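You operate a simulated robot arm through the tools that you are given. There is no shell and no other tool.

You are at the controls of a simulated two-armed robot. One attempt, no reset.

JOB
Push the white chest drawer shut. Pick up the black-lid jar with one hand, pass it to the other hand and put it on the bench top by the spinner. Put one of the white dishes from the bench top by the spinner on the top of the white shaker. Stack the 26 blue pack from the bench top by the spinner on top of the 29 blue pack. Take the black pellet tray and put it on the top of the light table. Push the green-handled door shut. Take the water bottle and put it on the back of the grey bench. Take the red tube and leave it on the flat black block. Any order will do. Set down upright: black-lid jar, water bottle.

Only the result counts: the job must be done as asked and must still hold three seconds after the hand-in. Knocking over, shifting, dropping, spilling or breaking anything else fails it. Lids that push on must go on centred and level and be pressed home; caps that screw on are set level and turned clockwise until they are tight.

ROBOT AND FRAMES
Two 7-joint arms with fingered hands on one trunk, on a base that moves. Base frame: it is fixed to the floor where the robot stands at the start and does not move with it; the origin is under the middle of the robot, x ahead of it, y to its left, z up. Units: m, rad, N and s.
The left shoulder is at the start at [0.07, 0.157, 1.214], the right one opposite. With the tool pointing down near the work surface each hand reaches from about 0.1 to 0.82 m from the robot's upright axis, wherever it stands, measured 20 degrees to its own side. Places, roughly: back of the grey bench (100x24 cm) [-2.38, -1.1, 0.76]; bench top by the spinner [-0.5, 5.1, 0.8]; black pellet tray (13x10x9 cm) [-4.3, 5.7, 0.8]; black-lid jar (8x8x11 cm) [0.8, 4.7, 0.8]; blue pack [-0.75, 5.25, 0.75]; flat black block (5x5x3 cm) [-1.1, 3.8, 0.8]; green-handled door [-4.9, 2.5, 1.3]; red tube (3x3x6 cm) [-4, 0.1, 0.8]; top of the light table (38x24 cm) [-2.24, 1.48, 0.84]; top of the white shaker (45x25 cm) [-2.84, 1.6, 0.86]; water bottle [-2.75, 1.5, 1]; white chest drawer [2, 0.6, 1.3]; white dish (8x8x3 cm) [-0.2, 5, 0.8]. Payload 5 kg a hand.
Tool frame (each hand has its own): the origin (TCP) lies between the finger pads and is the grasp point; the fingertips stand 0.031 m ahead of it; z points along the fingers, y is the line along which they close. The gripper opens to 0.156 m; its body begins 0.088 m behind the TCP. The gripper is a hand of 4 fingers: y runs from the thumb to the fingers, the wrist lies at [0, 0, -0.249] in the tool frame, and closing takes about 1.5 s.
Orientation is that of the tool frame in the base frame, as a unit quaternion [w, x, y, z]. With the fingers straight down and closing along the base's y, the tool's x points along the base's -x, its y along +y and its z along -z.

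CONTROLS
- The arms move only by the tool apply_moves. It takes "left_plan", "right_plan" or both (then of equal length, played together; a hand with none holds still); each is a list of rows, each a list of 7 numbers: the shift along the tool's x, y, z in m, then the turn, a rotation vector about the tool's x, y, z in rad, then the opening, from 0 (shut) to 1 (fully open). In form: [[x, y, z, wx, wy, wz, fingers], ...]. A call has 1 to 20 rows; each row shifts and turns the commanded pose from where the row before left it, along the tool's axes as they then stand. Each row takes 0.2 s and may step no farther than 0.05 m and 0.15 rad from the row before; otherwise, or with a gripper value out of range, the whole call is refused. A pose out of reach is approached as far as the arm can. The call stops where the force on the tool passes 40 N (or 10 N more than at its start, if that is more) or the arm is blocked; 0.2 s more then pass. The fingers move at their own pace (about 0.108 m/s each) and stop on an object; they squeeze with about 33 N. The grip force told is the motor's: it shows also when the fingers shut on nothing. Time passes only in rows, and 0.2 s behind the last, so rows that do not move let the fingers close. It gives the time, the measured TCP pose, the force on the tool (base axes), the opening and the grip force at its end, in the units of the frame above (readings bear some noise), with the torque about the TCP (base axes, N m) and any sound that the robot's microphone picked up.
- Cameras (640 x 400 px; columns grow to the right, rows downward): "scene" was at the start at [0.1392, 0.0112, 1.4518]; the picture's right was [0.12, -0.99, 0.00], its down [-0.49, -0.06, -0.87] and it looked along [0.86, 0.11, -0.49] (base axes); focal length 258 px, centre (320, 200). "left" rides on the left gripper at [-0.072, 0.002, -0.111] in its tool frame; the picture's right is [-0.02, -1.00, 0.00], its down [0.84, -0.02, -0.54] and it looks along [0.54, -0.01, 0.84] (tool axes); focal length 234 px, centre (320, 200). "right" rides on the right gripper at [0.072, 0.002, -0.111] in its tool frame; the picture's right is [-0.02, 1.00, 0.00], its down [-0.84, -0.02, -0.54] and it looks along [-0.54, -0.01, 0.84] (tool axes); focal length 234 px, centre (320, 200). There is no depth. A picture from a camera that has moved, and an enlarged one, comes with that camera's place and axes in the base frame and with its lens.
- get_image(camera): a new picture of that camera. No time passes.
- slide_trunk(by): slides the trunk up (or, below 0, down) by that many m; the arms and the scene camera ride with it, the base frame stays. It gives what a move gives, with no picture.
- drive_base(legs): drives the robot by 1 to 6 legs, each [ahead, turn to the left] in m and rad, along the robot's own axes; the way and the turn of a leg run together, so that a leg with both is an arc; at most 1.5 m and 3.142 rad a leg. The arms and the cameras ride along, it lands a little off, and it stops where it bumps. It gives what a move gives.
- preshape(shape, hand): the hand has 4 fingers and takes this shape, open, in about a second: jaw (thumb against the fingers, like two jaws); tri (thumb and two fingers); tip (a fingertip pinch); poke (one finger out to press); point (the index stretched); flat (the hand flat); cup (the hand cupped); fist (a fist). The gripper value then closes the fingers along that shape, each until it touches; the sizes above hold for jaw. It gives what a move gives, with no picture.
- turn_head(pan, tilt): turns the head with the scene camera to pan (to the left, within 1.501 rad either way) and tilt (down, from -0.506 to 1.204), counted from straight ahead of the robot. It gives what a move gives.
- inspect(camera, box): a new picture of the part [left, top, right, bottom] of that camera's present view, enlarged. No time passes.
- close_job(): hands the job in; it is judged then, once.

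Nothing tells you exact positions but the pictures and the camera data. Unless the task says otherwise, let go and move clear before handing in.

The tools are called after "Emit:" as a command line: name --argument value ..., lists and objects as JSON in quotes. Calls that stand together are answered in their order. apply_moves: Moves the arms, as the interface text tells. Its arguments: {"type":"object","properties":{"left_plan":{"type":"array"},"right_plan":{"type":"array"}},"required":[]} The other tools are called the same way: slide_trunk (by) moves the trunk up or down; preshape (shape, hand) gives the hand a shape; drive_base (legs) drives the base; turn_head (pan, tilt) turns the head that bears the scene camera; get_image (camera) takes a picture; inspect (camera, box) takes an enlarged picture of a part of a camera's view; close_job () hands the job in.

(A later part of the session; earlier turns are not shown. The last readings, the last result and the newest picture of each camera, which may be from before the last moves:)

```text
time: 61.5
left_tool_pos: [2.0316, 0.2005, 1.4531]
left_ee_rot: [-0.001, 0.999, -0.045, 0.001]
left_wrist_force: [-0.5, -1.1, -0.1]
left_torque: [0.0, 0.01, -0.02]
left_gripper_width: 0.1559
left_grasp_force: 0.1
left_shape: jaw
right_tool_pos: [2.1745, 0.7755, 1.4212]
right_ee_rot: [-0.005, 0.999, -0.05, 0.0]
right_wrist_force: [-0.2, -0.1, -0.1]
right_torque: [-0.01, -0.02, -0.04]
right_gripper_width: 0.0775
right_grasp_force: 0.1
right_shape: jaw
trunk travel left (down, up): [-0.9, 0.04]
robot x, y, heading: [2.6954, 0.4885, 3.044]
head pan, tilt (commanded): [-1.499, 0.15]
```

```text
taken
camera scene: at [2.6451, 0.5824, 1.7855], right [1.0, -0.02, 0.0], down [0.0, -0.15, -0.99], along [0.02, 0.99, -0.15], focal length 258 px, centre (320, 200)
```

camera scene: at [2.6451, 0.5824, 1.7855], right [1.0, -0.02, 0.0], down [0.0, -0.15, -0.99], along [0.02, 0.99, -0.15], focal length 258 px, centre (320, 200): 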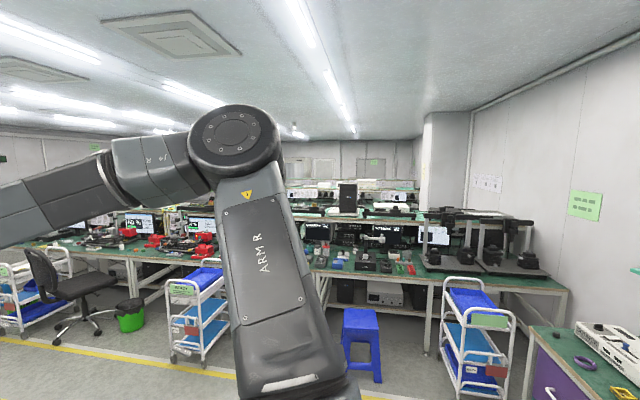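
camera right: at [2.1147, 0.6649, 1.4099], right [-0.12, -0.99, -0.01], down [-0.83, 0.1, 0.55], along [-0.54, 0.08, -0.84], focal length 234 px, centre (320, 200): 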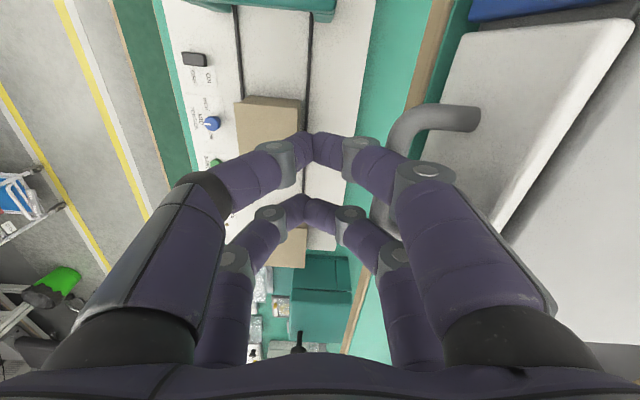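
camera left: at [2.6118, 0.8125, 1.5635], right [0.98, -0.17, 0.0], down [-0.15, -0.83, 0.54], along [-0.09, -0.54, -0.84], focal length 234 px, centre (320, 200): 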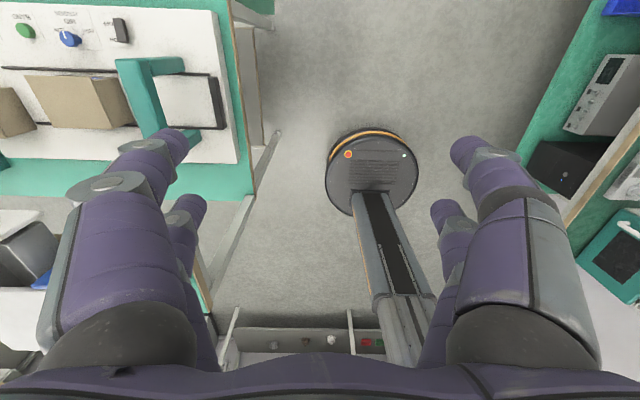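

The second bench row stands at about v≈3.3 m with trolleys and stools in front; the corridor between the rows is free. I'll turn right, drive into the corridor, then turn left to look along it.

Emit:
drive_base --legs '[[0, -1.67], [0.95, 0], [0, 1.57]]'

Emit:
turn_head --pan 0.0 --tilt 0.25

Emit:
get_image --camera "scene"

```text
time: 74.3
left_tool_pos: [2.1752, 1.2132, 1.453]
left_ee_rot: [0.0, 0.996, -0.095, -0.001]
left_wrist_force: [-0.3, 0.5, -0.2]
left_torque: [-0.02, 0.01, 0.0]
left_gripper_width: 0.1559
left_grasp_force: 0.1
left_shape: jaw
right_tool_pos: [2.376, 1.7699, 1.4205]
right_ee_rot: [-0.005, 0.995, -0.098, 0.001]
right_wrist_force: [0.7, -0.3, 0.8]
right_torque: [0.0, -0.02, -0.02]
right_gripper_width: 0.0776
right_grasp_force: 0.0
right_shape: jaw
trunk travel left (down, up): [-0.9, 0.04]
robot x, y, heading: [2.8647, 1.4271, 2.947]
head pan, tilt (commanded): [-1.499, 0.15]
```

```text
time: 75.9
left_tool_pos: [2.1754, 1.2122, 1.4546]
left_ee_rot: [-0.001, 0.996, -0.095, -0.001]
left_wrist_force: [-1.0, -0.6, -0.5]
left_torque: [0.0, 0.01, -0.01]
left_gripper_width: 0.1556
left_grasp_force: 0.0
left_shape: jaw
right_tool_pos: [2.3763, 1.7696, 1.4196]
right_ee_rot: [-0.005, 0.995, -0.098, 0.001]
right_wrist_force: [-0.1, -0.2, 1.1]
right_torque: [0.05, 0.0, 0.0]
right_gripper_width: 0.0777
right_grasp_force: 0.1
right_shape: jaw
trunk travel left (down, up): [-0.9, 0.04]
robot x, y, heading: [2.864, 1.4296, 2.948]
head pan, tilt (commanded): [0.0, 0.25]
```

```text
taken
camera scene: at [2.7218, 1.4566, 1.7762], right [0.2, 0.98, 0.0], down [0.24, -0.05, -0.97], along [-0.95, 0.19, -0.25], focal length 258 px, centre (320, 200)
```

scene: 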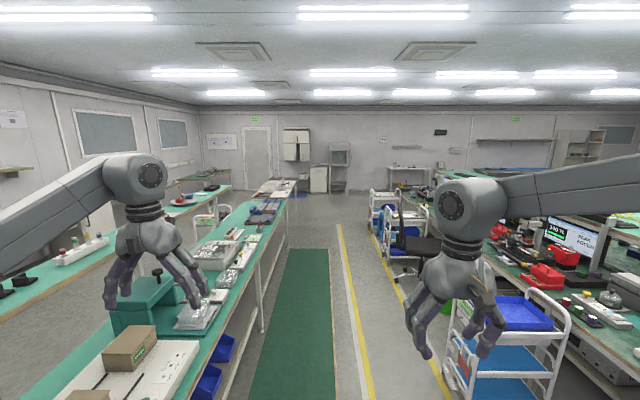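

The corridor straight ahead is clear (bench edge at v≈1.4, trolleys at v≥2.65; I'm at v≈1.97). I'll drive along it and look again.

Emit:
drive_base --legs '[[1.4, 0], [1.4, 0], [1.4, 0]]'

Emit:
get_image --camera "scene"

Emit:
turn_head --pan -1.0 --tilt 0.3

Emit:
get_image --camera "scene"

Emit:
turn_head --pan 0.8 --tilt 0.4

Emit:
get_image --camera "scene"

```text
time: 96.1
left_tool_pos: [-1.9542, 2.0129, 1.454]
left_ee_rot: [0.0, 0.996, -0.092, -0.001]
left_wrist_force: [-1.0, 0.5, 0.7]
left_torque: [0.03, 0.01, 0.02]
left_gripper_width: 0.1557
left_grasp_force: 0.1
left_shape: jaw
right_tool_pos: [-1.7559, 2.5724, 1.4203]
right_ee_rot: [-0.005, 0.995, -0.096, 0.0]
right_wrist_force: [-0.5, -0.3, 0.5]
right_torque: [0.01, 0.05, -0.02]
right_gripper_width: 0.0773
right_grasp_force: 0.2
right_shape: jaw
trunk travel left (down, up): [-0.9, 0.04]
robot x, y, heading: [-1.2672, 2.2364, 2.948]
head pan, tilt (commanded): [0.0, 0.25]
```

```text
taken
camera scene: at [-1.4082, 2.2615, 1.7763], right [0.19, 0.98, 0.0], down [0.24, -0.05, -0.97], along [-0.95, 0.18, -0.25], focal length 258 px, centre (320, 200)
```

scene: 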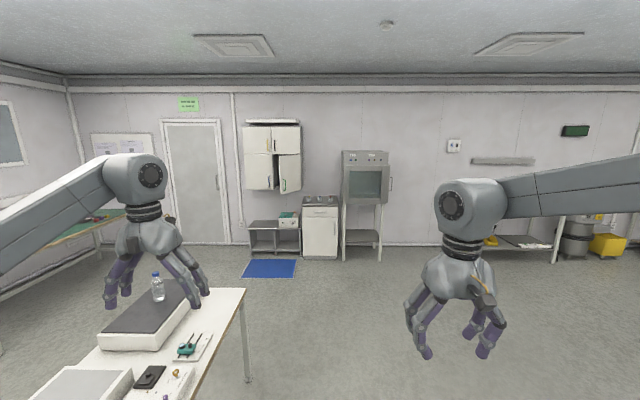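

```text
time: 97.3
left_tool_pos: [-1.9546, 2.0141, 1.4527]
left_ee_rot: [-0.001, 0.996, -0.092, 0.0]
left_wrist_force: [0.0, -0.5, 0.7]
left_torque: [-0.04, -0.02, 0.01]
left_gripper_width: 0.156
left_grasp_force: 0.0
left_shape: jaw
right_tool_pos: [-1.7561, 2.573, 1.4202]
right_ee_rot: [-0.005, 0.995, -0.096, 0.001]
right_wrist_force: [0.3, 0.3, 0.2]
right_torque: [0.0, -0.01, -0.02]
right_gripper_width: 0.0776
right_grasp_force: 0.0
right_shape: jaw
trunk travel left (down, up): [-0.9, 0.04]
robot x, y, heading: [-1.2694, 2.2349, 2.95]
head pan, tilt (commanded): [-1.0, 0.3]
```

```text
taken
camera scene: at [-1.3519, 2.3306, 1.7715], right [0.93, 0.37, 0.0], down [0.11, -0.27, -0.96], along [-0.35, 0.89, -0.3], focal length 258 px, centre (320, 200)
```

scene: 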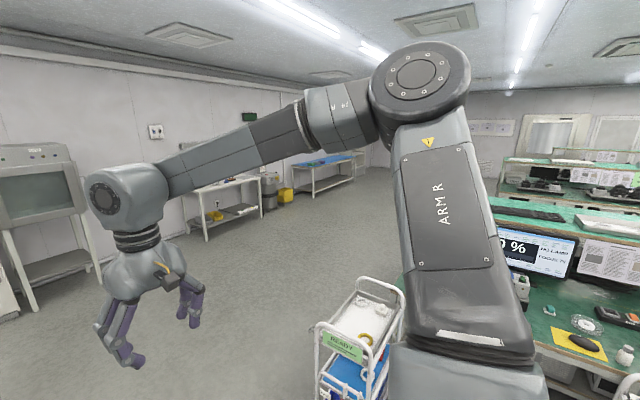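

```text
time: 99.1
left_tool_pos: [-1.9554, 2.0142, 1.453]
left_ee_rot: [-0.002, 0.996, -0.093, 0.0]
left_wrist_force: [0.4, -0.4, -0.3]
left_torque: [0.04, 0.01, 0.01]
left_gripper_width: 0.1559
left_grasp_force: 0.1
left_shape: jaw
right_tool_pos: [-1.7575, 2.5731, 1.4209]
right_ee_rot: [-0.005, 0.995, -0.095, -0.001]
right_wrist_force: [1.0, -0.1, -0.8]
right_torque: [0.02, 0.02, -0.02]
right_gripper_width: 0.0773
right_grasp_force: 0.2
right_shape: jaw
trunk travel left (down, up): [-0.9, 0.04]
robot x, y, heading: [-1.2708, 2.2365, 2.952]
head pan, tilt (commanded): [0.799, 0.4]
```

```text
taken
camera scene: at [-1.3936, 2.1911, 1.7622], right [-0.57, 0.82, 0.0], down [0.32, 0.22, -0.92], along [-0.76, -0.53, -0.39], focal length 258 px, centre (320, 200)
```

scene: 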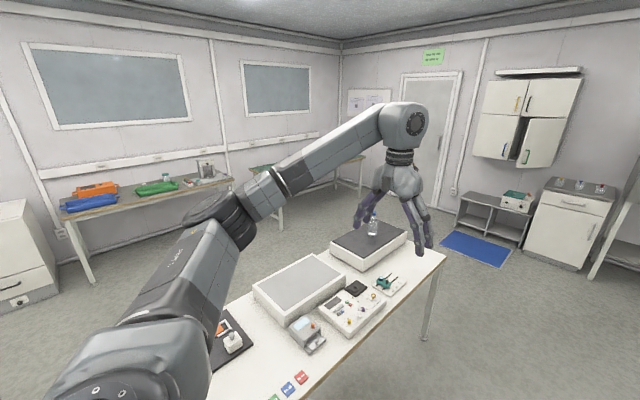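

I see the white table with the light table and the shaker (bottle standing on it) ahead-left, and the wall cabinet with the ajar green-handled door. First the jar: I'll drive on, turn right and look down the side aisle.

Emit:
drive_base --legs '[[1.4, 0], [0, -1.57]]'

Emit:
turn_head --pan 0.0 --tilt 0.25

Emit:
get_image --camera "scene"

Emit:
turn_head --pan -0.6 --tilt 0.3

Emit:
get_image --camera "scene"

```text
time: 109.9
left_tool_pos: [-2.8696, 3.1821, 1.4534]
left_ee_rot: [0.001, -0.642, 0.767, 0.0]
left_wrist_force: [0.7, -0.4, 0.6]
left_torque: [0.0, 0.02, 0.0]
left_gripper_width: 0.1558
left_grasp_force: 0.1
left_shape: jaw
right_tool_pos: [-2.3096, 2.9887, 1.4208]
right_ee_rot: [0.004, -0.639, 0.769, -0.004]
right_wrist_force: [-0.3, -0.2, 0.0]
right_torque: [-0.02, 0.01, 0.01]
right_gripper_width: 0.0774
right_grasp_force: 0.0
right_shape: jaw
trunk travel left (down, up): [-0.9, 0.04]
robot x, y, heading: [-2.6441, 2.4959, 1.394]
head pan, tilt (commanded): [0.799, 0.4]
```

```text
time: 111.1
left_tool_pos: [-2.8694, 3.1817, 1.4524]
left_ee_rot: [0.001, -0.642, 0.766, 0.0]
left_wrist_force: [-0.2, 0.4, 0.0]
left_torque: [0.02, -0.02, -0.01]
left_gripper_width: 0.1561
left_grasp_force: 0.2
left_shape: jaw
right_tool_pos: [-2.3097, 2.9883, 1.4205]
right_ee_rot: [0.003, -0.639, 0.769, -0.004]
right_wrist_force: [-0.9, 0.2, 0.8]
right_torque: [-0.03, -0.01, 0.0]
right_gripper_width: 0.0776
right_grasp_force: 0.0
right_shape: jaw
trunk travel left (down, up): [-0.9, 0.04]
robot x, y, heading: [-2.6462, 2.499, 1.388]
head pan, tilt (commanded): [0.0, 0.25]
```

```text
taken
camera scene: at [-2.6176, 2.6373, 1.7762], right [0.98, -0.18, 0.0], down [-0.04, -0.24, -0.97], along [0.17, 0.95, -0.25], focal length 258 px, centre (320, 200)
```

scene: 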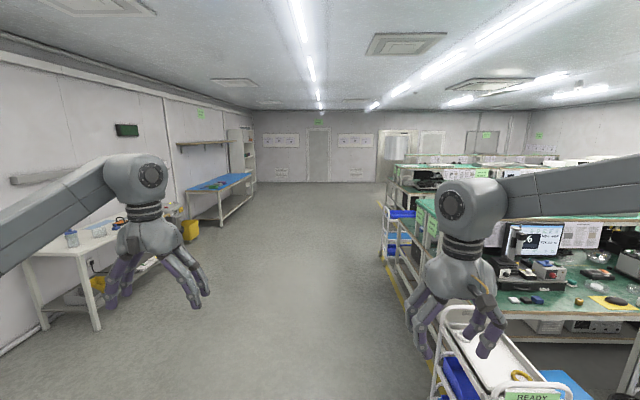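

```text
time: 112.1
left_tool_pos: [-2.8679, 3.1814, 1.4525]
left_ee_rot: [0.001, -0.642, 0.767, -0.001]
left_wrist_force: [0.5, 0.2, -1.2]
left_torque: [-0.01, 0.04, 0.02]
left_gripper_width: 0.1561
left_grasp_force: 0.0
left_shape: jaw
right_tool_pos: [-2.3091, 2.9883, 1.421]
right_ee_rot: [0.003, -0.639, 0.769, -0.004]
right_wrist_force: [0.0, -0.1, -0.5]
right_torque: [0.01, -0.01, 0.0]
right_gripper_width: 0.0773
right_grasp_force: 0.1
right_shape: jaw
trunk travel left (down, up): [-0.9, 0.04]
robot x, y, heading: [-2.645, 2.4994, 1.386]
head pan, tilt (commanded): [-0.6, 0.3]
```

```text
taken
camera scene: at [-2.5686, 2.6118, 1.7715], right [0.71, -0.7, 0.0], down [-0.21, -0.21, -0.96], along [0.67, 0.68, -0.3], focal length 258 px, centre (320, 200)
```

scene: 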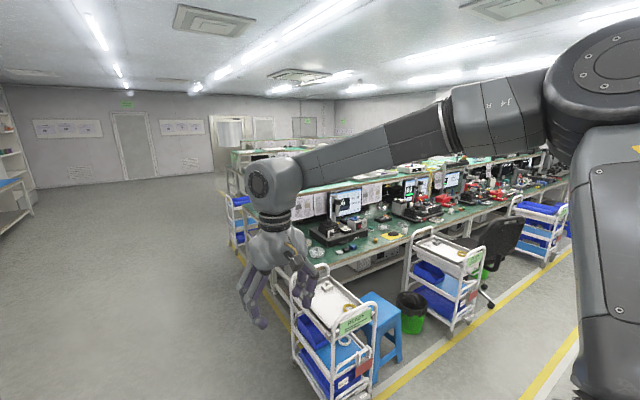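

The side aisle ahead is clear. I'll drive up it past the bench end and look to the right for the jar and spinner bench.

Emit:
drive_base --legs '[[1.3, 0], [1.2, 0]]'

Emit:
turn_head --pan -1.0 --tilt 0.3

Emit:
get_image --camera "scene"

Emit:
turn_head --pan 0.0 --tilt 0.3

Emit:
get_image --camera "scene"

```text
time: 124.3
left_tool_pos: [-2.3784, 5.6524, 1.454]
left_ee_rot: [0.0, -0.633, 0.774, 0.0]
left_wrist_force: [0.8, -0.5, -0.8]
left_torque: [0.0, 0.0, 0.01]
left_gripper_width: 0.156
left_grasp_force: 0.0
left_shape: jaw
right_tool_pos: [-1.8216, 5.4467, 1.421]
right_ee_rot: [0.003, -0.631, 0.776, -0.003]
right_wrist_force: [0.3, 0.4, 0.1]
right_torque: [0.03, 0.0, 0.0]
right_gripper_width: 0.0776
right_grasp_force: 0.1
right_shape: jaw
trunk travel left (down, up): [-0.9, 0.04]
robot x, y, heading: [-2.1682, 4.9634, 1.361]
head pan, tilt (commanded): [-0.6, 0.3]
```

```text
time: 125.2
left_tool_pos: [-2.378, 5.6547, 1.4527]
left_ee_rot: [0.0, -0.633, 0.774, 0.0]
left_wrist_force: [-0.5, -0.3, 0.4]
left_torque: [-0.01, 0.0, 0.02]
left_gripper_width: 0.1557
left_grasp_force: 0.1
left_shape: jaw
right_tool_pos: [-1.8222, 5.4491, 1.4199]
right_ee_rot: [0.002, -0.631, 0.776, -0.004]
right_wrist_force: [-0.5, -0.4, -0.2]
right_torque: [-0.01, -0.01, -0.02]
right_gripper_width: 0.0773
right_grasp_force: 0.0
right_shape: jaw
trunk travel left (down, up): [-0.9, 0.04]
robot x, y, heading: [-2.1643, 4.9628, 1.365]
head pan, tilt (commanded): [-1.0, 0.3]
```

```text
taken
camera scene: at [-2.0702, 5.0458, 1.7715], right [0.36, -0.93, 0.0], down [-0.28, -0.11, -0.96], along [0.89, 0.34, -0.3], focal length 258 px, centre (320, 200)
```

scene: 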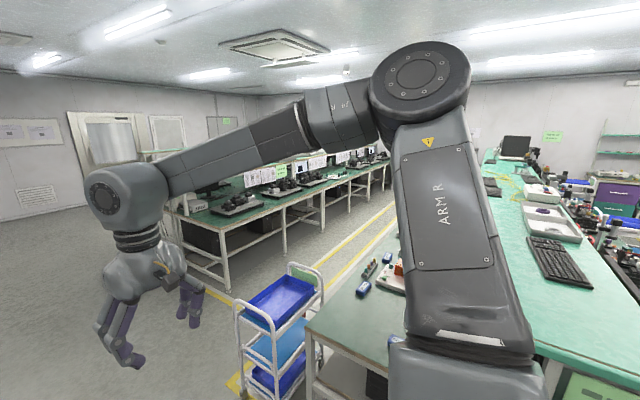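

```text
time: 126.5
left_tool_pos: [-2.3792, 5.6528, 1.4523]
left_ee_rot: [0.002, -0.633, 0.774, 0.001]
left_wrist_force: [-0.2, -0.4, 0.1]
left_torque: [-0.01, -0.03, -0.02]
left_gripper_width: 0.1558
left_grasp_force: 0.0
left_shape: jaw
right_tool_pos: [-1.8214, 5.4477, 1.4207]
right_ee_rot: [0.004, -0.631, 0.776, -0.004]
right_wrist_force: [-0.8, 0.3, 0.9]
right_torque: [-0.01, -0.06, 0.01]
right_gripper_width: 0.0775
right_grasp_force: 0.2
right_shape: jaw
trunk travel left (down, up): [-0.9, 0.04]
robot x, y, heading: [-2.165, 4.9635, 1.364]
head pan, tilt (commanded): [0.0, 0.3]
```

```text
taken
camera scene: at [-2.1384, 5.1032, 1.7715], right [0.98, -0.2, 0.0], down [-0.06, -0.29, -0.96], along [0.19, 0.94, -0.3], focal length 258 px, centre (320, 200)
```

scene: 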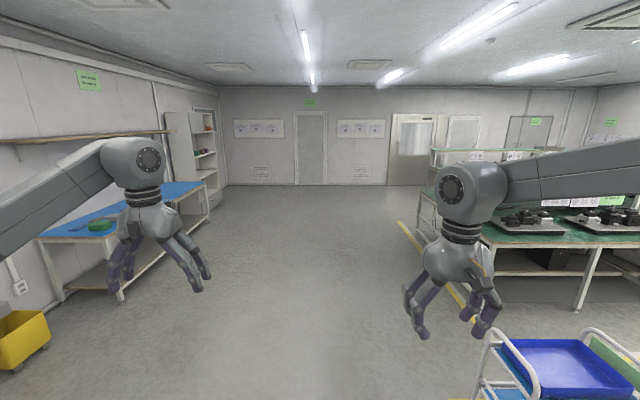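

The spinner bench's front edge faces the next aisle (v≈5.14), a trolley stands at its left corner, and the third row starts at v≈6.65. I'll drive on to v≈6.0, turn right and look along that aisle.

Emit:
drive_base --legs '[[1.5, 0], [0, -1.57]]'

Emit:
turn_head --pan 0.0 --tilt 0.35

Emit:
get_image --camera "scene"

Emit:
turn_head --pan -0.5 --tilt 0.35

Emit:
get_image --camera "scene"

```text
time: 137.7
left_tool_pos: [-1.1619, 6.6398, 1.4532]
left_ee_rot: [0.001, 0.102, 0.995, -0.001]
left_wrist_force: [0.0, -0.3, 0.8]
left_torque: [-0.01, 0.03, -0.01]
left_gripper_width: 0.1561
left_grasp_force: 0.1
left_shape: jaw
right_tool_pos: [-1.3722, 6.084, 1.4215]
right_ee_rot: [0.0, 0.105, 0.994, -0.005]
right_wrist_force: [0.4, -0.6, 0.2]
right_torque: [0.01, 0.02, 0.01]
right_gripper_width: 0.0772
right_grasp_force: 0.0
right_shape: jaw
trunk travel left (down, up): [-0.9, 0.04]
robot x, y, heading: [-1.8555, 6.4323, -0.211]
head pan, tilt (commanded): [0.0, 0.3]
```

```text
time: 138.3
left_tool_pos: [-1.1621, 6.6388, 1.4525]
left_ee_rot: [0.0, 0.102, 0.995, -0.001]
left_wrist_force: [-0.1, -0.8, 0.5]
left_torque: [-0.01, -0.01, 0.0]
left_gripper_width: 0.1559
left_grasp_force: 0.0
left_shape: jaw
right_tool_pos: [-1.3699, 6.0844, 1.4202]
right_ee_rot: [-0.001, 0.105, 0.994, -0.006]
right_wrist_force: [-0.6, 0.6, 0.1]
right_torque: [0.01, 0.0, -0.02]
right_gripper_width: 0.0774
right_grasp_force: 0.1
right_shape: jaw
trunk travel left (down, up): [-0.9, 0.04]
robot x, y, heading: [-1.8525, 6.4328, -0.207]
head pan, tilt (commanded): [0.0, 0.351]
```

```text
taken
camera scene: at [-1.7145, 6.4019, 1.7668], right [-0.21, -0.98, 0.0], down [-0.34, 0.07, -0.94], along [0.92, -0.2, -0.34], focal length 258 px, centre (320, 200)
```

scene: 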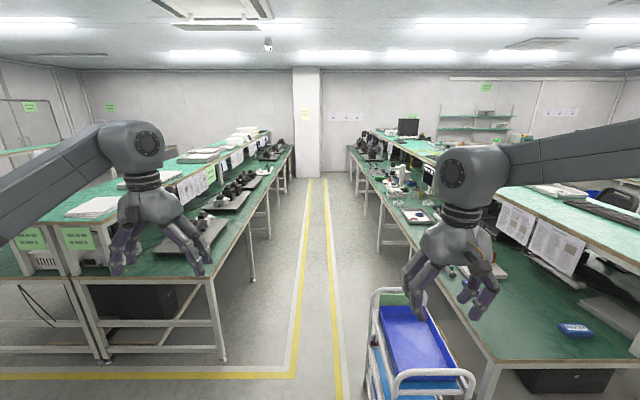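

```text
time: 139.3
left_tool_pos: [-1.1623, 6.6387, 1.4533]
left_ee_rot: [0.0, 0.102, 0.995, -0.001]
left_wrist_force: [-0.5, -1.2, -0.3]
left_torque: [-0.01, -0.04, 0.02]
left_gripper_width: 0.156
left_grasp_force: 0.1
left_shape: jaw
right_tool_pos: [-1.3707, 6.0842, 1.421]
right_ee_rot: [0.0, 0.105, 0.995, -0.005]
right_wrist_force: [1.4, 0.5, 0.4]
right_torque: [0.0, -0.04, -0.01]
right_gripper_width: 0.0773
right_grasp_force: 0.0
right_shape: jaw
trunk travel left (down, up): [-0.9, 0.04]
robot x, y, heading: [-1.8528, 6.4289, -0.21]
head pan, tilt (commanded): [-0.499, 0.351]
```

```text
taken
camera scene: at [-1.735, 6.3601, 1.7668], right [-0.65, -0.76, 0.0], down [-0.26, 0.22, -0.94], along [0.71, -0.61, -0.34], focal length 258 px, centre (320, 200)
```

scene: 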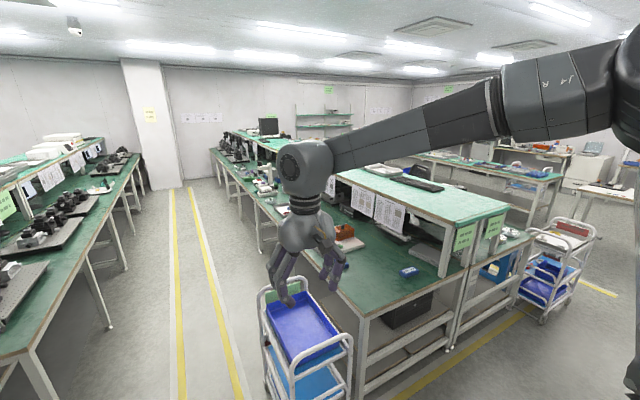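

The aisle is empty apart from the trolley at the corner. I'll drive in past the trolley and look at the bench top on the right.

Emit:
drive_base --legs '[[1.4, 0.0], [0.2, 0]]'

Emit:
turn_head --pan -0.9 --tilt 0.6

Emit:
get_image --camera "scene"

Emit:
turn_head --pan -0.3 --tilt 0.5

Emit:
get_image --camera "scene"

```text
time: 143.6
left_tool_pos: [-0.3736, 6.4341, 1.4536]
left_ee_rot: [0.0, 0.132, 0.991, 0.0]
left_wrist_force: [0.5, -0.6, -0.2]
left_torque: [0.1, 0.04, -0.02]
left_gripper_width: 0.1562
left_grasp_force: 0.1
left_shape: jaw
right_tool_pos: [-0.6088, 5.8954, 1.4221]
right_ee_rot: [0.0, 0.132, 0.991, -0.003]
right_wrist_force: [0.1, 0.0, 0.3]
right_torque: [-0.01, 0.04, 0.03]
right_gripper_width: 0.0778
right_grasp_force: 0.1
right_shape: jaw
trunk travel left (down, up): [-0.9, 0.04]
robot x, y, heading: [-1.077, 6.2732, -0.331]
head pan, tilt (commanded): [-0.499, 0.351]
stopped in leg 1: the robot was blocked; the commanded pose is now the measured one
```

```text
time: 144.5
left_tool_pos: [-0.3729, 6.4348, 1.4504]
left_ee_rot: [-0.001, 0.132, 0.991, -0.001]
left_wrist_force: [0.5, -0.3, -0.5]
left_torque: [-0.01, 0.01, -0.01]
left_gripper_width: 0.156
left_grasp_force: 0.0
left_shape: jaw
right_tool_pos: [-0.6078, 5.8972, 1.4222]
right_ee_rot: [0.0, 0.131, 0.991, -0.005]
right_wrist_force: [0.0, -0.8, -0.3]
right_torque: [0.0, 0.06, -0.02]
right_gripper_width: 0.0779
right_grasp_force: 0.0
right_shape: jaw
trunk travel left (down, up): [-0.9, 0.04]
robot x, y, heading: [-1.0716, 6.2718, -0.329]
head pan, tilt (commanded): [-0.901, 0.6]
```

```text
taken
camera scene: at [-0.9961, 6.1717, 1.7438], right [-0.94, -0.33, 0.0], down [-0.19, 0.53, -0.82], along [0.27, -0.78, -0.57], focal length 258 px, centre (320, 200)
```

scene: 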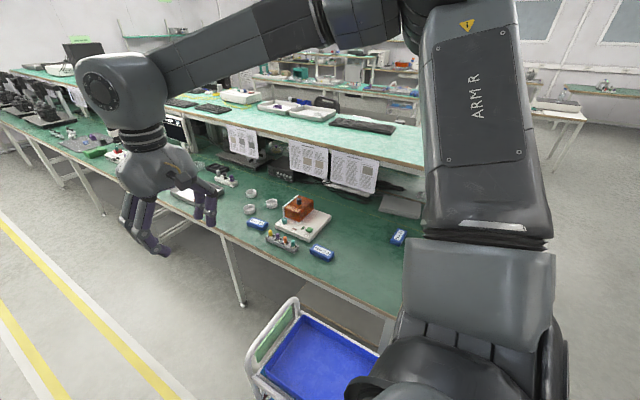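

```text
time: 145.5
left_tool_pos: [-0.3779, 6.439, 1.4531]
left_ee_rot: [0.0, 0.13, 0.991, 0.0]
left_wrist_force: [0.4, 0.5, -0.8]
left_torque: [0.01, 0.01, 0.0]
left_gripper_width: 0.156
left_grasp_force: 0.0
left_shape: jaw
right_tool_pos: [-0.6097, 5.8988, 1.4236]
right_ee_rot: [0.001, 0.131, 0.991, -0.006]
right_wrist_force: [-0.2, -0.5, -0.1]
right_torque: [-0.01, -0.05, 0.03]
right_gripper_width: 0.0781
right_grasp_force: 0.2
right_shape: jaw
trunk travel left (down, up): [-0.9, 0.04]
robot x, y, heading: [-1.0737, 6.2764, -0.33]
head pan, tilt (commanded): [-0.3, 0.499]
```

```text
taken
camera scene: at [-0.9556, 6.2039, 1.7532], right [-0.59, -0.81, 0.0], down [-0.39, 0.28, -0.88], along [0.71, -0.52, -0.48], focal length 258 px, centre (320, 200)
```

scene: 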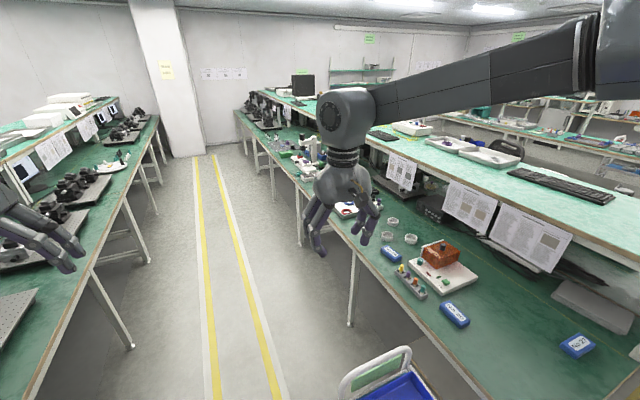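

The robot was blocked, most likely brushing the trolley at the corner. Let me look down to the right to see the contact before moving.

Emit:
turn_head --pan -1.3 --tilt 1.1

Emit:
get_image --camera "scene"

Emit:
get_image --camera "right"

Emit:
get_image --camera "left"

```text
time: 146.7
left_tool_pos: [-0.3768, 6.4393, 1.4535]
left_ee_rot: [0.001, 0.131, 0.991, -0.001]
left_wrist_force: [0.4, 0.1, 0.8]
left_torque: [-0.02, 0.03, 0.03]
left_gripper_width: 0.1559
left_grasp_force: 0.1
left_shape: jaw
right_tool_pos: [-0.61, 5.8981, 1.4236]
right_ee_rot: [0.002, 0.13, 0.991, -0.005]
right_wrist_force: [0.5, 0.0, 0.3]
right_torque: [0.03, 0.0, -0.01]
right_gripper_width: 0.0781
right_grasp_force: 0.1
right_shape: jaw
trunk travel left (down, up): [-0.9, 0.04]
robot x, y, heading: [-1.0757, 6.2751, -0.326]
head pan, tilt (commanded): [-1.3, 1.1]
```

```text
taken
camera scene: at [-1.032, 6.1941, 1.7055], right [-1.0, 0.06, 0.0], down [0.05, 0.89, -0.45], along [-0.03, -0.45, -0.89], focal length 258 px, centre (320, 200)
```

scene: 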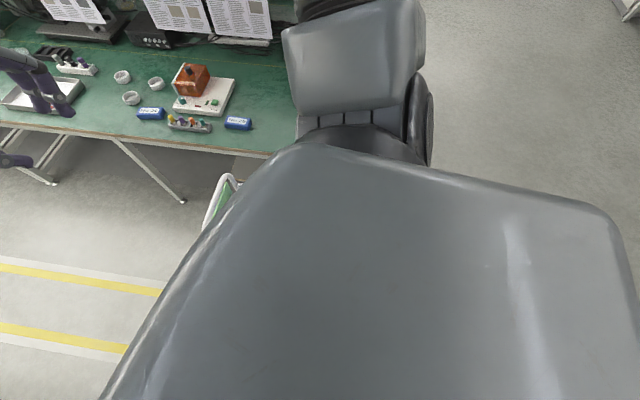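

```text
taken
camera right: at [-0.6806, 5.9213, 1.5335], right [0.28, 0.96, -0.01], down [0.8, -0.23, 0.55], along [0.52, -0.16, -0.84], focal length 234 px, centre (320, 200)
```

right: 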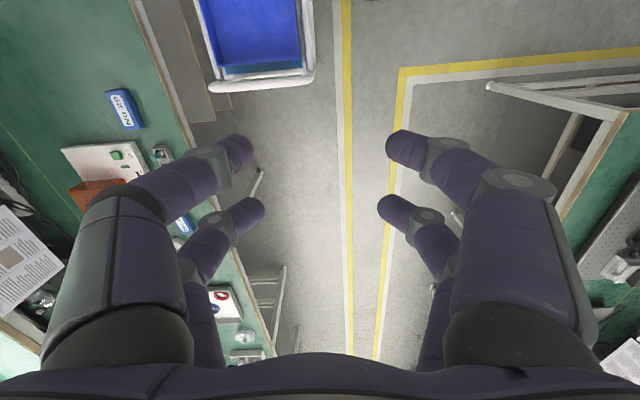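

```text
taken
camera left: at [-0.3059, 6.421, 1.5635], right [-0.24, -0.97, 0.0], down [-0.81, 0.2, 0.54], along [-0.53, 0.13, -0.84], focal length 234 px, centre (320, 200)
```

left: 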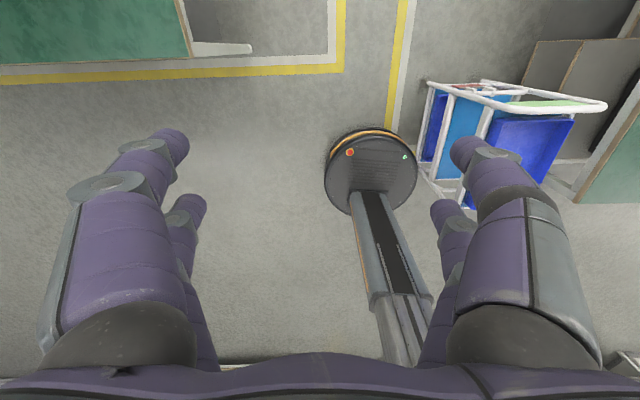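

The base just touched the trolley's corner post; the trolley still stands straight. I'll reverse off, shift farther from it (v≈6.15), and go past.

Emit:
drive_base --legs '[[-0.5, 0], [0, 0.55], [0.4, 0], [0, -0.42]]'

Emit:
turn_head --pan -0.2 --tilt 0.6

Emit:
get_image --camera "scene"

Emit:
get_image --camera "left"

```text
time: 154.5
left_tool_pos: [-0.4733, 6.7688, 1.4524]
left_ee_rot: [0.001, 0.07, 0.998, -0.002]
left_wrist_force: [-0.6, 0.0, -0.4]
left_torque: [-0.01, 0.01, 0.04]
left_gripper_width: 0.1558
left_grasp_force: 0.1
left_shape: jaw
right_tool_pos: [-0.6401, 6.2046, 1.4241]
right_ee_rot: [0.002, 0.07, 0.998, -0.006]
right_wrist_force: [-1.1, 0.8, 0.6]
right_torque: [-0.02, -0.01, 0.02]
right_gripper_width: 0.078
right_grasp_force: 0.1
right_shape: jaw
trunk travel left (down, up): [-0.9, 0.04]
robot x, y, heading: [-1.1461, 6.5194, -0.206]
head pan, tilt (commanded): [-1.3, 1.1]
```

```text
time: 155.8
left_tool_pos: [-0.4739, 6.7683, 1.4527]
left_ee_rot: [-0.001, 0.07, 0.998, -0.002]
left_wrist_force: [0.5, 0.0, 0.3]
left_torque: [-0.01, 0.01, 0.0]
left_gripper_width: 0.1558
left_grasp_force: 0.1
left_shape: jaw
right_tool_pos: [-0.639, 6.2029, 1.4233]
right_ee_rot: [0.001, 0.069, 0.998, -0.005]
right_wrist_force: [-0.2, -0.4, 1.1]
right_torque: [0.0, 0.02, 0.0]
right_gripper_width: 0.078
right_grasp_force: 0.2
right_shape: jaw
trunk travel left (down, up): [-0.9, 0.04]
robot x, y, heading: [-1.147, 6.5173, -0.207]
head pan, tilt (commanded): [-0.201, 0.6]
```

```text
taken
camera scene: at [-1.0176, 6.4728, 1.744], right [-0.4, -0.92, 0.0], down [-0.52, 0.22, -0.82], along [0.76, -0.33, -0.57], focal length 258 px, centre (320, 200)
```

scene: 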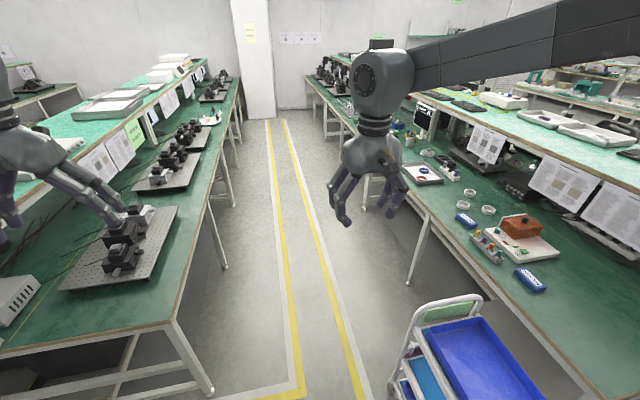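

```text
taken
camera left: at [-0.4017, 6.7588, 1.5634], right [-0.12, -0.99, 0.0], down [-0.83, 0.1, 0.54], along [-0.54, 0.06, -0.84], focal length 234 px, centre (320, 200)
```

left: 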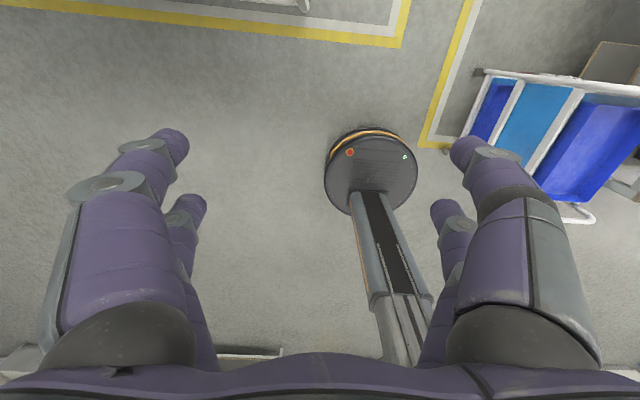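

I'm clear of the trolley now with about 20 cm on both sides. I'll drive ahead along the aisle to the jar's place.

Emit:
drive_base --legs '[[1.1, 0], [1.0, 0]]'

Emit:
turn_head --pan -1.1 --tilt 0.6

Emit:
get_image --camera "scene"

Emit:
turn_head --pan -0.4 --tilt 0.7

Emit:
get_image --camera "scene"

```text
time: 166.2
left_tool_pos: [1.5761, 6.3131, 1.4545]
left_ee_rot: [0.0, 0.075, 0.997, -0.001]
left_wrist_force: [0.3, -0.7, 0.1]
left_torque: [0.01, -0.01, 0.0]
left_gripper_width: 0.1559
left_grasp_force: 0.0
left_shape: jaw
right_tool_pos: [1.4015, 5.7499, 1.4239]
right_ee_rot: [0.003, 0.076, 0.997, -0.005]
right_wrist_force: [-0.2, -0.3, -0.2]
right_torque: [0.0, -0.03, 0.0]
right_gripper_width: 0.0779
right_grasp_force: 0.0
right_shape: jaw
trunk travel left (down, up): [-0.9, 0.04]
robot x, y, heading: [0.9005, 6.0679, -0.225]
head pan, tilt (commanded): [-0.201, 0.6]
```

```text
time: 167.4
left_tool_pos: [1.5769, 6.3133, 1.4531]
left_ee_rot: [-0.001, 0.075, 0.997, -0.001]
left_wrist_force: [0.1, 0.2, 0.2]
left_torque: [0.0, 0.0, -0.05]
left_gripper_width: 0.156
left_grasp_force: 0.0
left_shape: jaw
right_tool_pos: [1.4038, 5.7487, 1.4225]
right_ee_rot: [0.003, 0.075, 0.997, -0.006]
right_wrist_force: [0.7, 0.0, 0.1]
right_torque: [0.02, 0.0, 0.03]
right_gripper_width: 0.0781
right_grasp_force: 0.0
right_shape: jaw
trunk travel left (down, up): [-0.9, 0.04]
robot x, y, heading: [0.9013, 6.0717, -0.223]
head pan, tilt (commanded): [-1.1, 0.6]
```

```text
taken
camera scene: at [0.9697, 5.9745, 1.7441], right [-0.97, -0.25, 0.0], down [-0.14, 0.55, -0.83], along [0.21, -0.8, -0.56], focal length 258 px, centre (320, 200)
```

scene: 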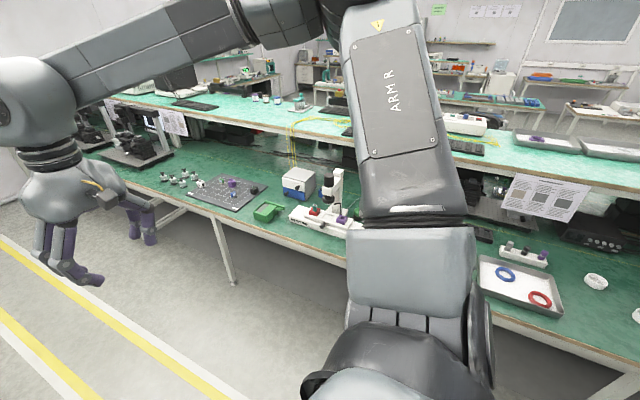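

```text
time: 168.5
left_tool_pos: [1.5758, 6.312, 1.4531]
left_ee_rot: [-0.001, 0.075, 0.997, -0.001]
left_wrist_force: [-0.3, 0.2, -0.3]
left_torque: [0.0, 0.02, -0.03]
left_gripper_width: 0.1561
left_grasp_force: 0.2
left_shape: jaw
right_tool_pos: [1.402, 5.7499, 1.4233]
right_ee_rot: [0.002, 0.075, 0.997, -0.005]
right_wrist_force: [-0.8, 0.5, -0.1]
right_torque: [0.01, -0.04, -0.02]
right_gripper_width: 0.0779
right_grasp_force: 0.0
right_shape: jaw
trunk travel left (down, up): [-0.9, 0.04]
robot x, y, heading: [0.901, 6.0689, -0.223]
head pan, tilt (commanded): [-0.4, 0.7]
```

```text
taken
camera scene: at [1.0172, 6.0106, 1.7354], right [-0.58, -0.81, 0.0], down [-0.52, 0.37, -0.76], along [0.62, -0.44, -0.64], focal length 258 px, centre (320, 200)
```

scene: 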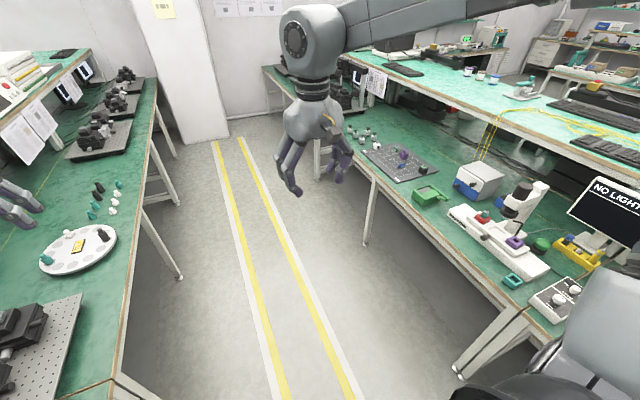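

The jar should be on the bench to my right. I'll turn to face the bench and look.

Emit:
drive_base --legs '[[0, -1.545]]'

Emit:
turn_head --pan 0.0 --tilt 0.6

Emit:
get_image --camera "scene"

Emit:
inspect --camera "scene" --box '[200, 130, 440, 280]'

```text
time: 172.7
left_tool_pos: [1.1639, 5.4023, 1.4527]
left_ee_rot: [-0.002, 0.747, 0.665, -0.001]
left_wrist_force: [0.6, -0.8, -0.2]
left_torque: [0.02, -0.04, -0.02]
left_gripper_width: 0.1558
left_grasp_force: 0.0
left_shape: jaw
right_tool_pos: [0.597, 5.5569, 1.4228]
right_ee_rot: [-0.003, 0.748, 0.664, -0.005]
right_wrist_force: [-0.3, 0.0, 0.0]
right_torque: [0.01, 0.01, 0.01]
right_gripper_width: 0.078
right_grasp_force: 0.1
right_shape: jaw
trunk travel left (down, up): [-0.9, 0.04]
robot x, y, heading: [0.9011, 6.0676, -1.759]
head pan, tilt (commanded): [-0.4, 0.7]
```

```text
time: 173.5
left_tool_pos: [1.1636, 5.4034, 1.4522]
left_ee_rot: [-0.001, 0.747, 0.664, -0.001]
left_wrist_force: [0.3, 0.8, -0.3]
left_torque: [0.02, 0.02, 0.0]
left_gripper_width: 0.1561
left_grasp_force: 0.1
left_shape: jaw
right_tool_pos: [0.5961, 5.557, 1.4239]
right_ee_rot: [-0.002, 0.748, 0.664, -0.005]
right_wrist_force: [-0.6, 0.1, -0.1]
right_torque: [-0.02, 0.0, -0.02]
right_gripper_width: 0.0777
right_grasp_force: 0.0
right_shape: jaw
trunk travel left (down, up): [-0.9, 0.04]
robot x, y, heading: [0.905, 6.0714, -1.754]
head pan, tilt (commanded): [0.0, 0.6]
```

```text
taken
camera scene: at [0.873, 5.9345, 1.744], right [-0.98, 0.19, 0.0], down [0.11, 0.56, -0.82], along [-0.15, -0.81, -0.57], focal length 258 px, centre (320, 200)
```

scene: 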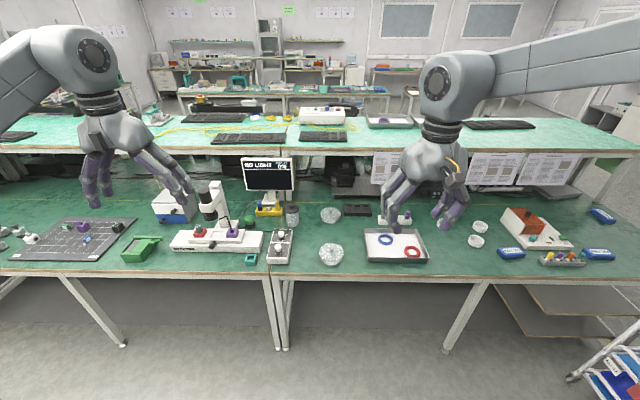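

```text
2.67 times, centred on (320, 205) of scene
camera zoom: at [0.873, 5.9345, 1.744], right [-0.98, 0.19, 0.0], down [0.11, 0.56, -0.82], along [-0.15, -0.81, -0.57], focal length 689 px, centre (320, 187)
```

zoom: 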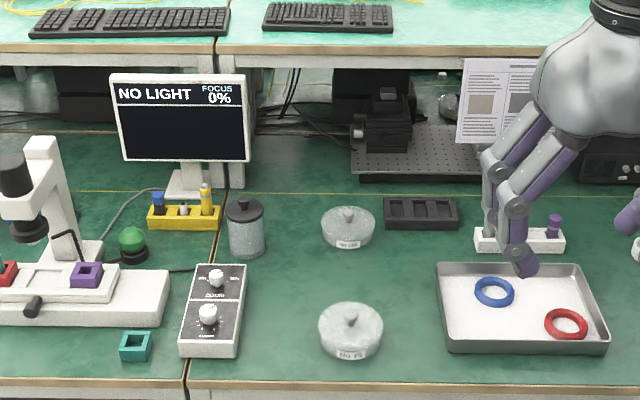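

The jar is clearly visible near (0.82, 4.72), bench surface about z 0.74, with a shelf behind it at about z 1.09. I'll drive closer to the bench.

Emit:
drive_base --legs '[[0.62, -0.015]]'

Emit:
turn_head --pan 0.1 --tilt 0.8

Emit:
get_image --camera "scene"

Emit:
get_image --camera "left"

```text
time: 177.0
left_tool_pos: [1.0329, 4.788, 1.4538]
left_ee_rot: [-0.001, 0.752, 0.659, -0.001]
left_wrist_force: [0.1, 0.1, 0.1]
left_torque: [-0.03, 0.0, -0.01]
left_gripper_width: 0.1557
left_grasp_force: 0.0
left_shape: jaw
right_tool_pos: [0.4682, 4.9516, 1.4246]
right_ee_rot: [-0.002, 0.753, 0.658, -0.006]
right_wrist_force: [-0.5, -0.2, 0.2]
right_torque: [0.0, 0.0, 0.0]
right_gripper_width: 0.078
right_grasp_force: 0.0
right_shape: jaw
trunk travel left (down, up): [-0.9, 0.04]
robot x, y, heading: [0.7797, 5.4614, -1.773]
head pan, tilt (commanded): [0.0, 0.6]
```

```text
time: 177.8
left_tool_pos: [1.0327, 4.787, 1.4545]
left_ee_rot: [0.0, 0.752, 0.659, -0.002]
left_wrist_force: [0.0, -0.2, -0.1]
left_torque: [0.02, -0.01, -0.01]
left_gripper_width: 0.1558
left_grasp_force: 0.0
left_shape: jaw
right_tool_pos: [0.4675, 4.9501, 1.4237]
right_ee_rot: [-0.002, 0.753, 0.658, -0.005]
right_wrist_force: [-0.1, -0.6, 0.8]
right_torque: [-0.01, 0.02, 0.02]
right_gripper_width: 0.0779
right_grasp_force: 0.1
right_shape: jaw
trunk travel left (down, up): [-0.9, 0.04]
robot x, y, heading: [0.7787, 5.4573, -1.772]
head pan, tilt (commanded): [0.099, 0.799]
```

```text
taken
camera scene: at [0.7603, 5.3292, 1.7272], right [-0.99, 0.1, 0.0], down [0.07, 0.71, -0.7], along [-0.07, -0.69, -0.72], focal length 258 px, centre (320, 200)
```

scene: 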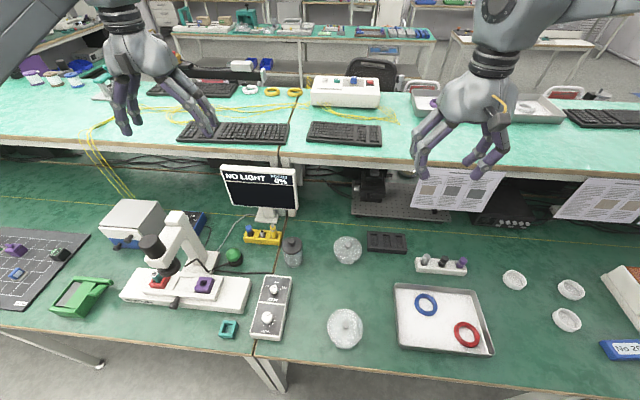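

```text
taken
camera left: at [1.025, 4.7144, 1.5638], right [-0.99, 0.11, 0.0], down [0.09, 0.83, 0.54], along [0.06, 0.54, -0.84], focal length 234 px, centre (320, 200)
```

left: 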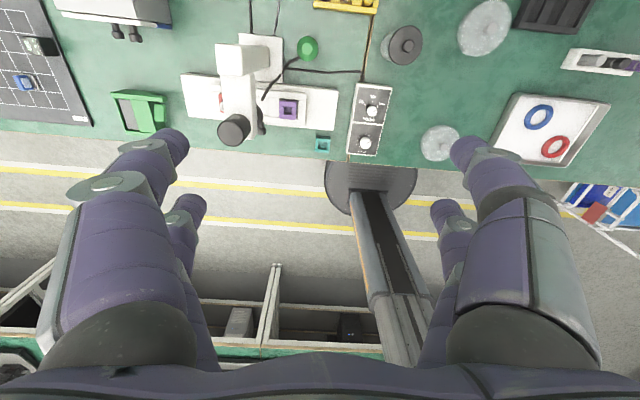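

The jar sits at about (0.818, 4.73). I'll bring the left hand over it (keeping high), then lower the trunk.

Emit:
apply_moves --left_plan '[[-0.017, -0.041, 0, 0, 0, 0, 1], [-0.017, -0.041, 0, 0, 0, 0, 1], [-0.017, -0.041, 0, 0, 0, 0, 1], [-0.017, -0.041, 0, 0, 0, 0, 1], [-0.0166, -0.0413, 0, 0, 0, 0, 1]]'

Emit:
slide_trunk --by -0.3

Emit:
get_image --camera "left"

Emit:
get_image --camera "scene"

```text
time: 179.0
left_tool_pos: [0.8146, 4.7296, 1.4547]
left_ee_rot: [0.0, 0.752, 0.659, 0.0]
left_wrist_force: [0.0, 0.0, 0.5]
left_torque: [-0.03, 0.02, 0.0]
left_gripper_width: 0.1558
left_grasp_force: 0.0
left_shape: jaw
right_tool_pos: [0.4633, 4.9482, 1.4218]
right_ee_rot: [-0.001, 0.753, 0.658, -0.004]
right_wrist_force: [0.4, 0.3, 0.4]
right_torque: [0.01, -0.03, -0.01]
right_gripper_width: 0.0781
right_grasp_force: 0.0
right_shape: jaw
trunk travel left (down, up): [-0.9, 0.04]
robot x, y, heading: [0.7804, 5.4582, -1.775]
head pan, tilt (commanded): [0.099, 0.799]
```

```text
time: 182.0
left_tool_pos: [0.8192, 4.7305, 1.1545]
left_ee_rot: [-0.001, 0.752, 0.659, -0.001]
left_wrist_force: [0.4, -0.4, -0.3]
left_torque: [0.01, 0.01, 0.0]
left_gripper_width: 0.1561
left_grasp_force: 0.0
left_shape: jaw
right_tool_pos: [0.467, 4.95, 1.1232]
right_ee_rot: [-0.002, 0.753, 0.658, -0.006]
right_wrist_force: [0.1, -0.2, 0.2]
right_torque: [0.0, -0.04, 0.01]
right_gripper_width: 0.0782
right_grasp_force: 0.0
right_shape: jaw
trunk travel left (down, up): [-0.6, 0.34]
robot x, y, heading: [0.7785, 5.4612, -1.777]
head pan, tilt (commanded): [0.099, 0.799]
```

```text
taken
camera left: at [0.811, 4.6579, 1.2648], right [-0.99, 0.11, 0.0], down [0.09, 0.83, 0.54], along [0.06, 0.54, -0.84], focal length 234 px, centre (320, 200)
```

left: 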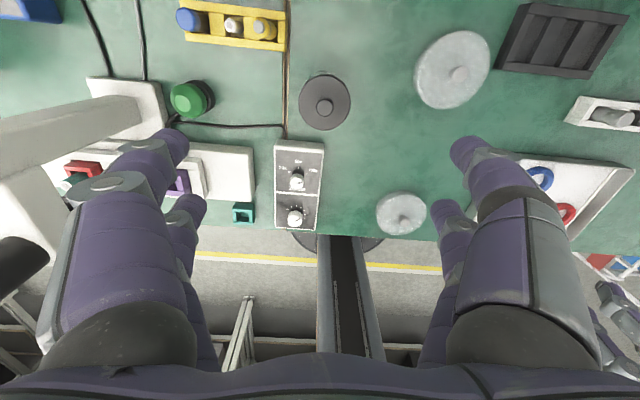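

```text
taken
camera scene: at [0.76, 5.329, 1.4272], right [-0.99, 0.1, 0.0], down [0.07, 0.71, -0.7], along [-0.07, -0.69, -0.72], focal length 258 px, centre (320, 200)
```

scene: 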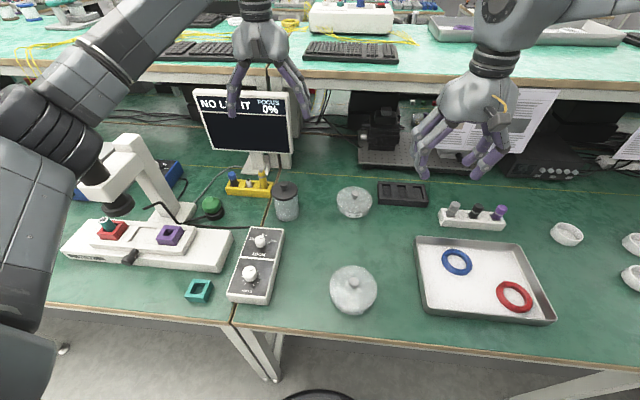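

The jar is right below the hand (about 1 cm toward me). I'll adjust and lower the left hand to just above gripping height and check.

Emit:
apply_moves --left_plan '[[0.008, -0.006, 0.03, 0, 0, 0, 1], [0, 0, 0.05, 0, 0, 0, 1], [0, 0, 0.05, 0, 0, 0, 1], [0, 0, 0.05, 0, 0, 0, 1], [0, 0, 0.04, 0, 0, 0, 1]]'

Emit:
inspect --camera "scene" --box '[200, 130, 380, 250]'

Emit:
get_image --camera "left"

```text
time: 183.2
left_tool_pos: [0.8135, 4.7388, 0.9332]
left_ee_rot: [-0.001, 0.752, 0.659, -0.001]
left_wrist_force: [-0.2, 0.6, -0.1]
left_torque: [0.04, 0.01, -0.01]
left_gripper_width: 0.156
left_grasp_force: 0.1
left_shape: jaw
right_tool_pos: [0.4675, 4.9499, 1.1228]
right_ee_rot: [-0.002, 0.753, 0.658, -0.005]
right_wrist_force: [-0.1, 0.4, -0.7]
right_torque: [0.01, -0.01, 0.0]
right_gripper_width: 0.0782
right_grasp_force: 0.2
right_shape: jaw
trunk travel left (down, up): [-0.6, 0.34]
robot x, y, heading: [0.78, 5.4589, -1.772]
head pan, tilt (commanded): [0.099, 0.799]
```

```text
3.33 times, centred on (290, 190) of scene
camera zoom: at [0.7604, 5.328, 1.4271], right [-0.99, 0.1, 0.0], down [0.07, 0.71, -0.7], along [-0.07, -0.69, -0.72], focal length 861 px, centre (420, 233)
```

zoom: 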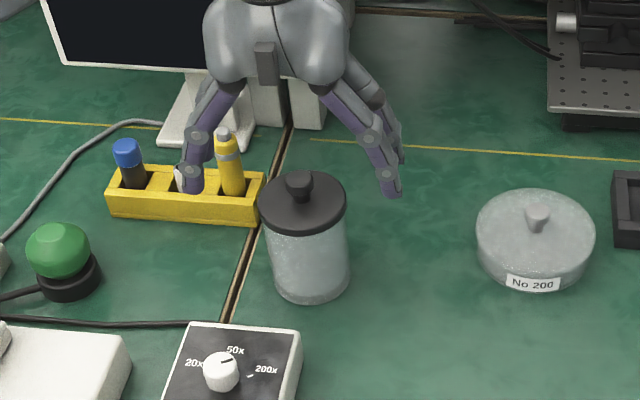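

```text
taken
camera left: at [0.8053, 4.6664, 1.0435], right [-0.99, 0.11, 0.0], down [0.09, 0.83, 0.54], along [0.06, 0.54, -0.84], focal length 234 px, centre (320, 200)
```

left: 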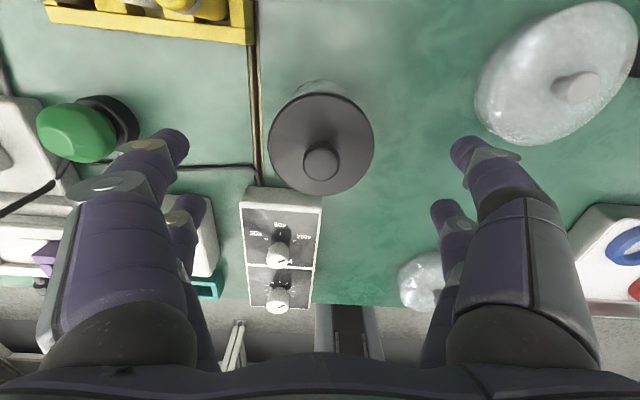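

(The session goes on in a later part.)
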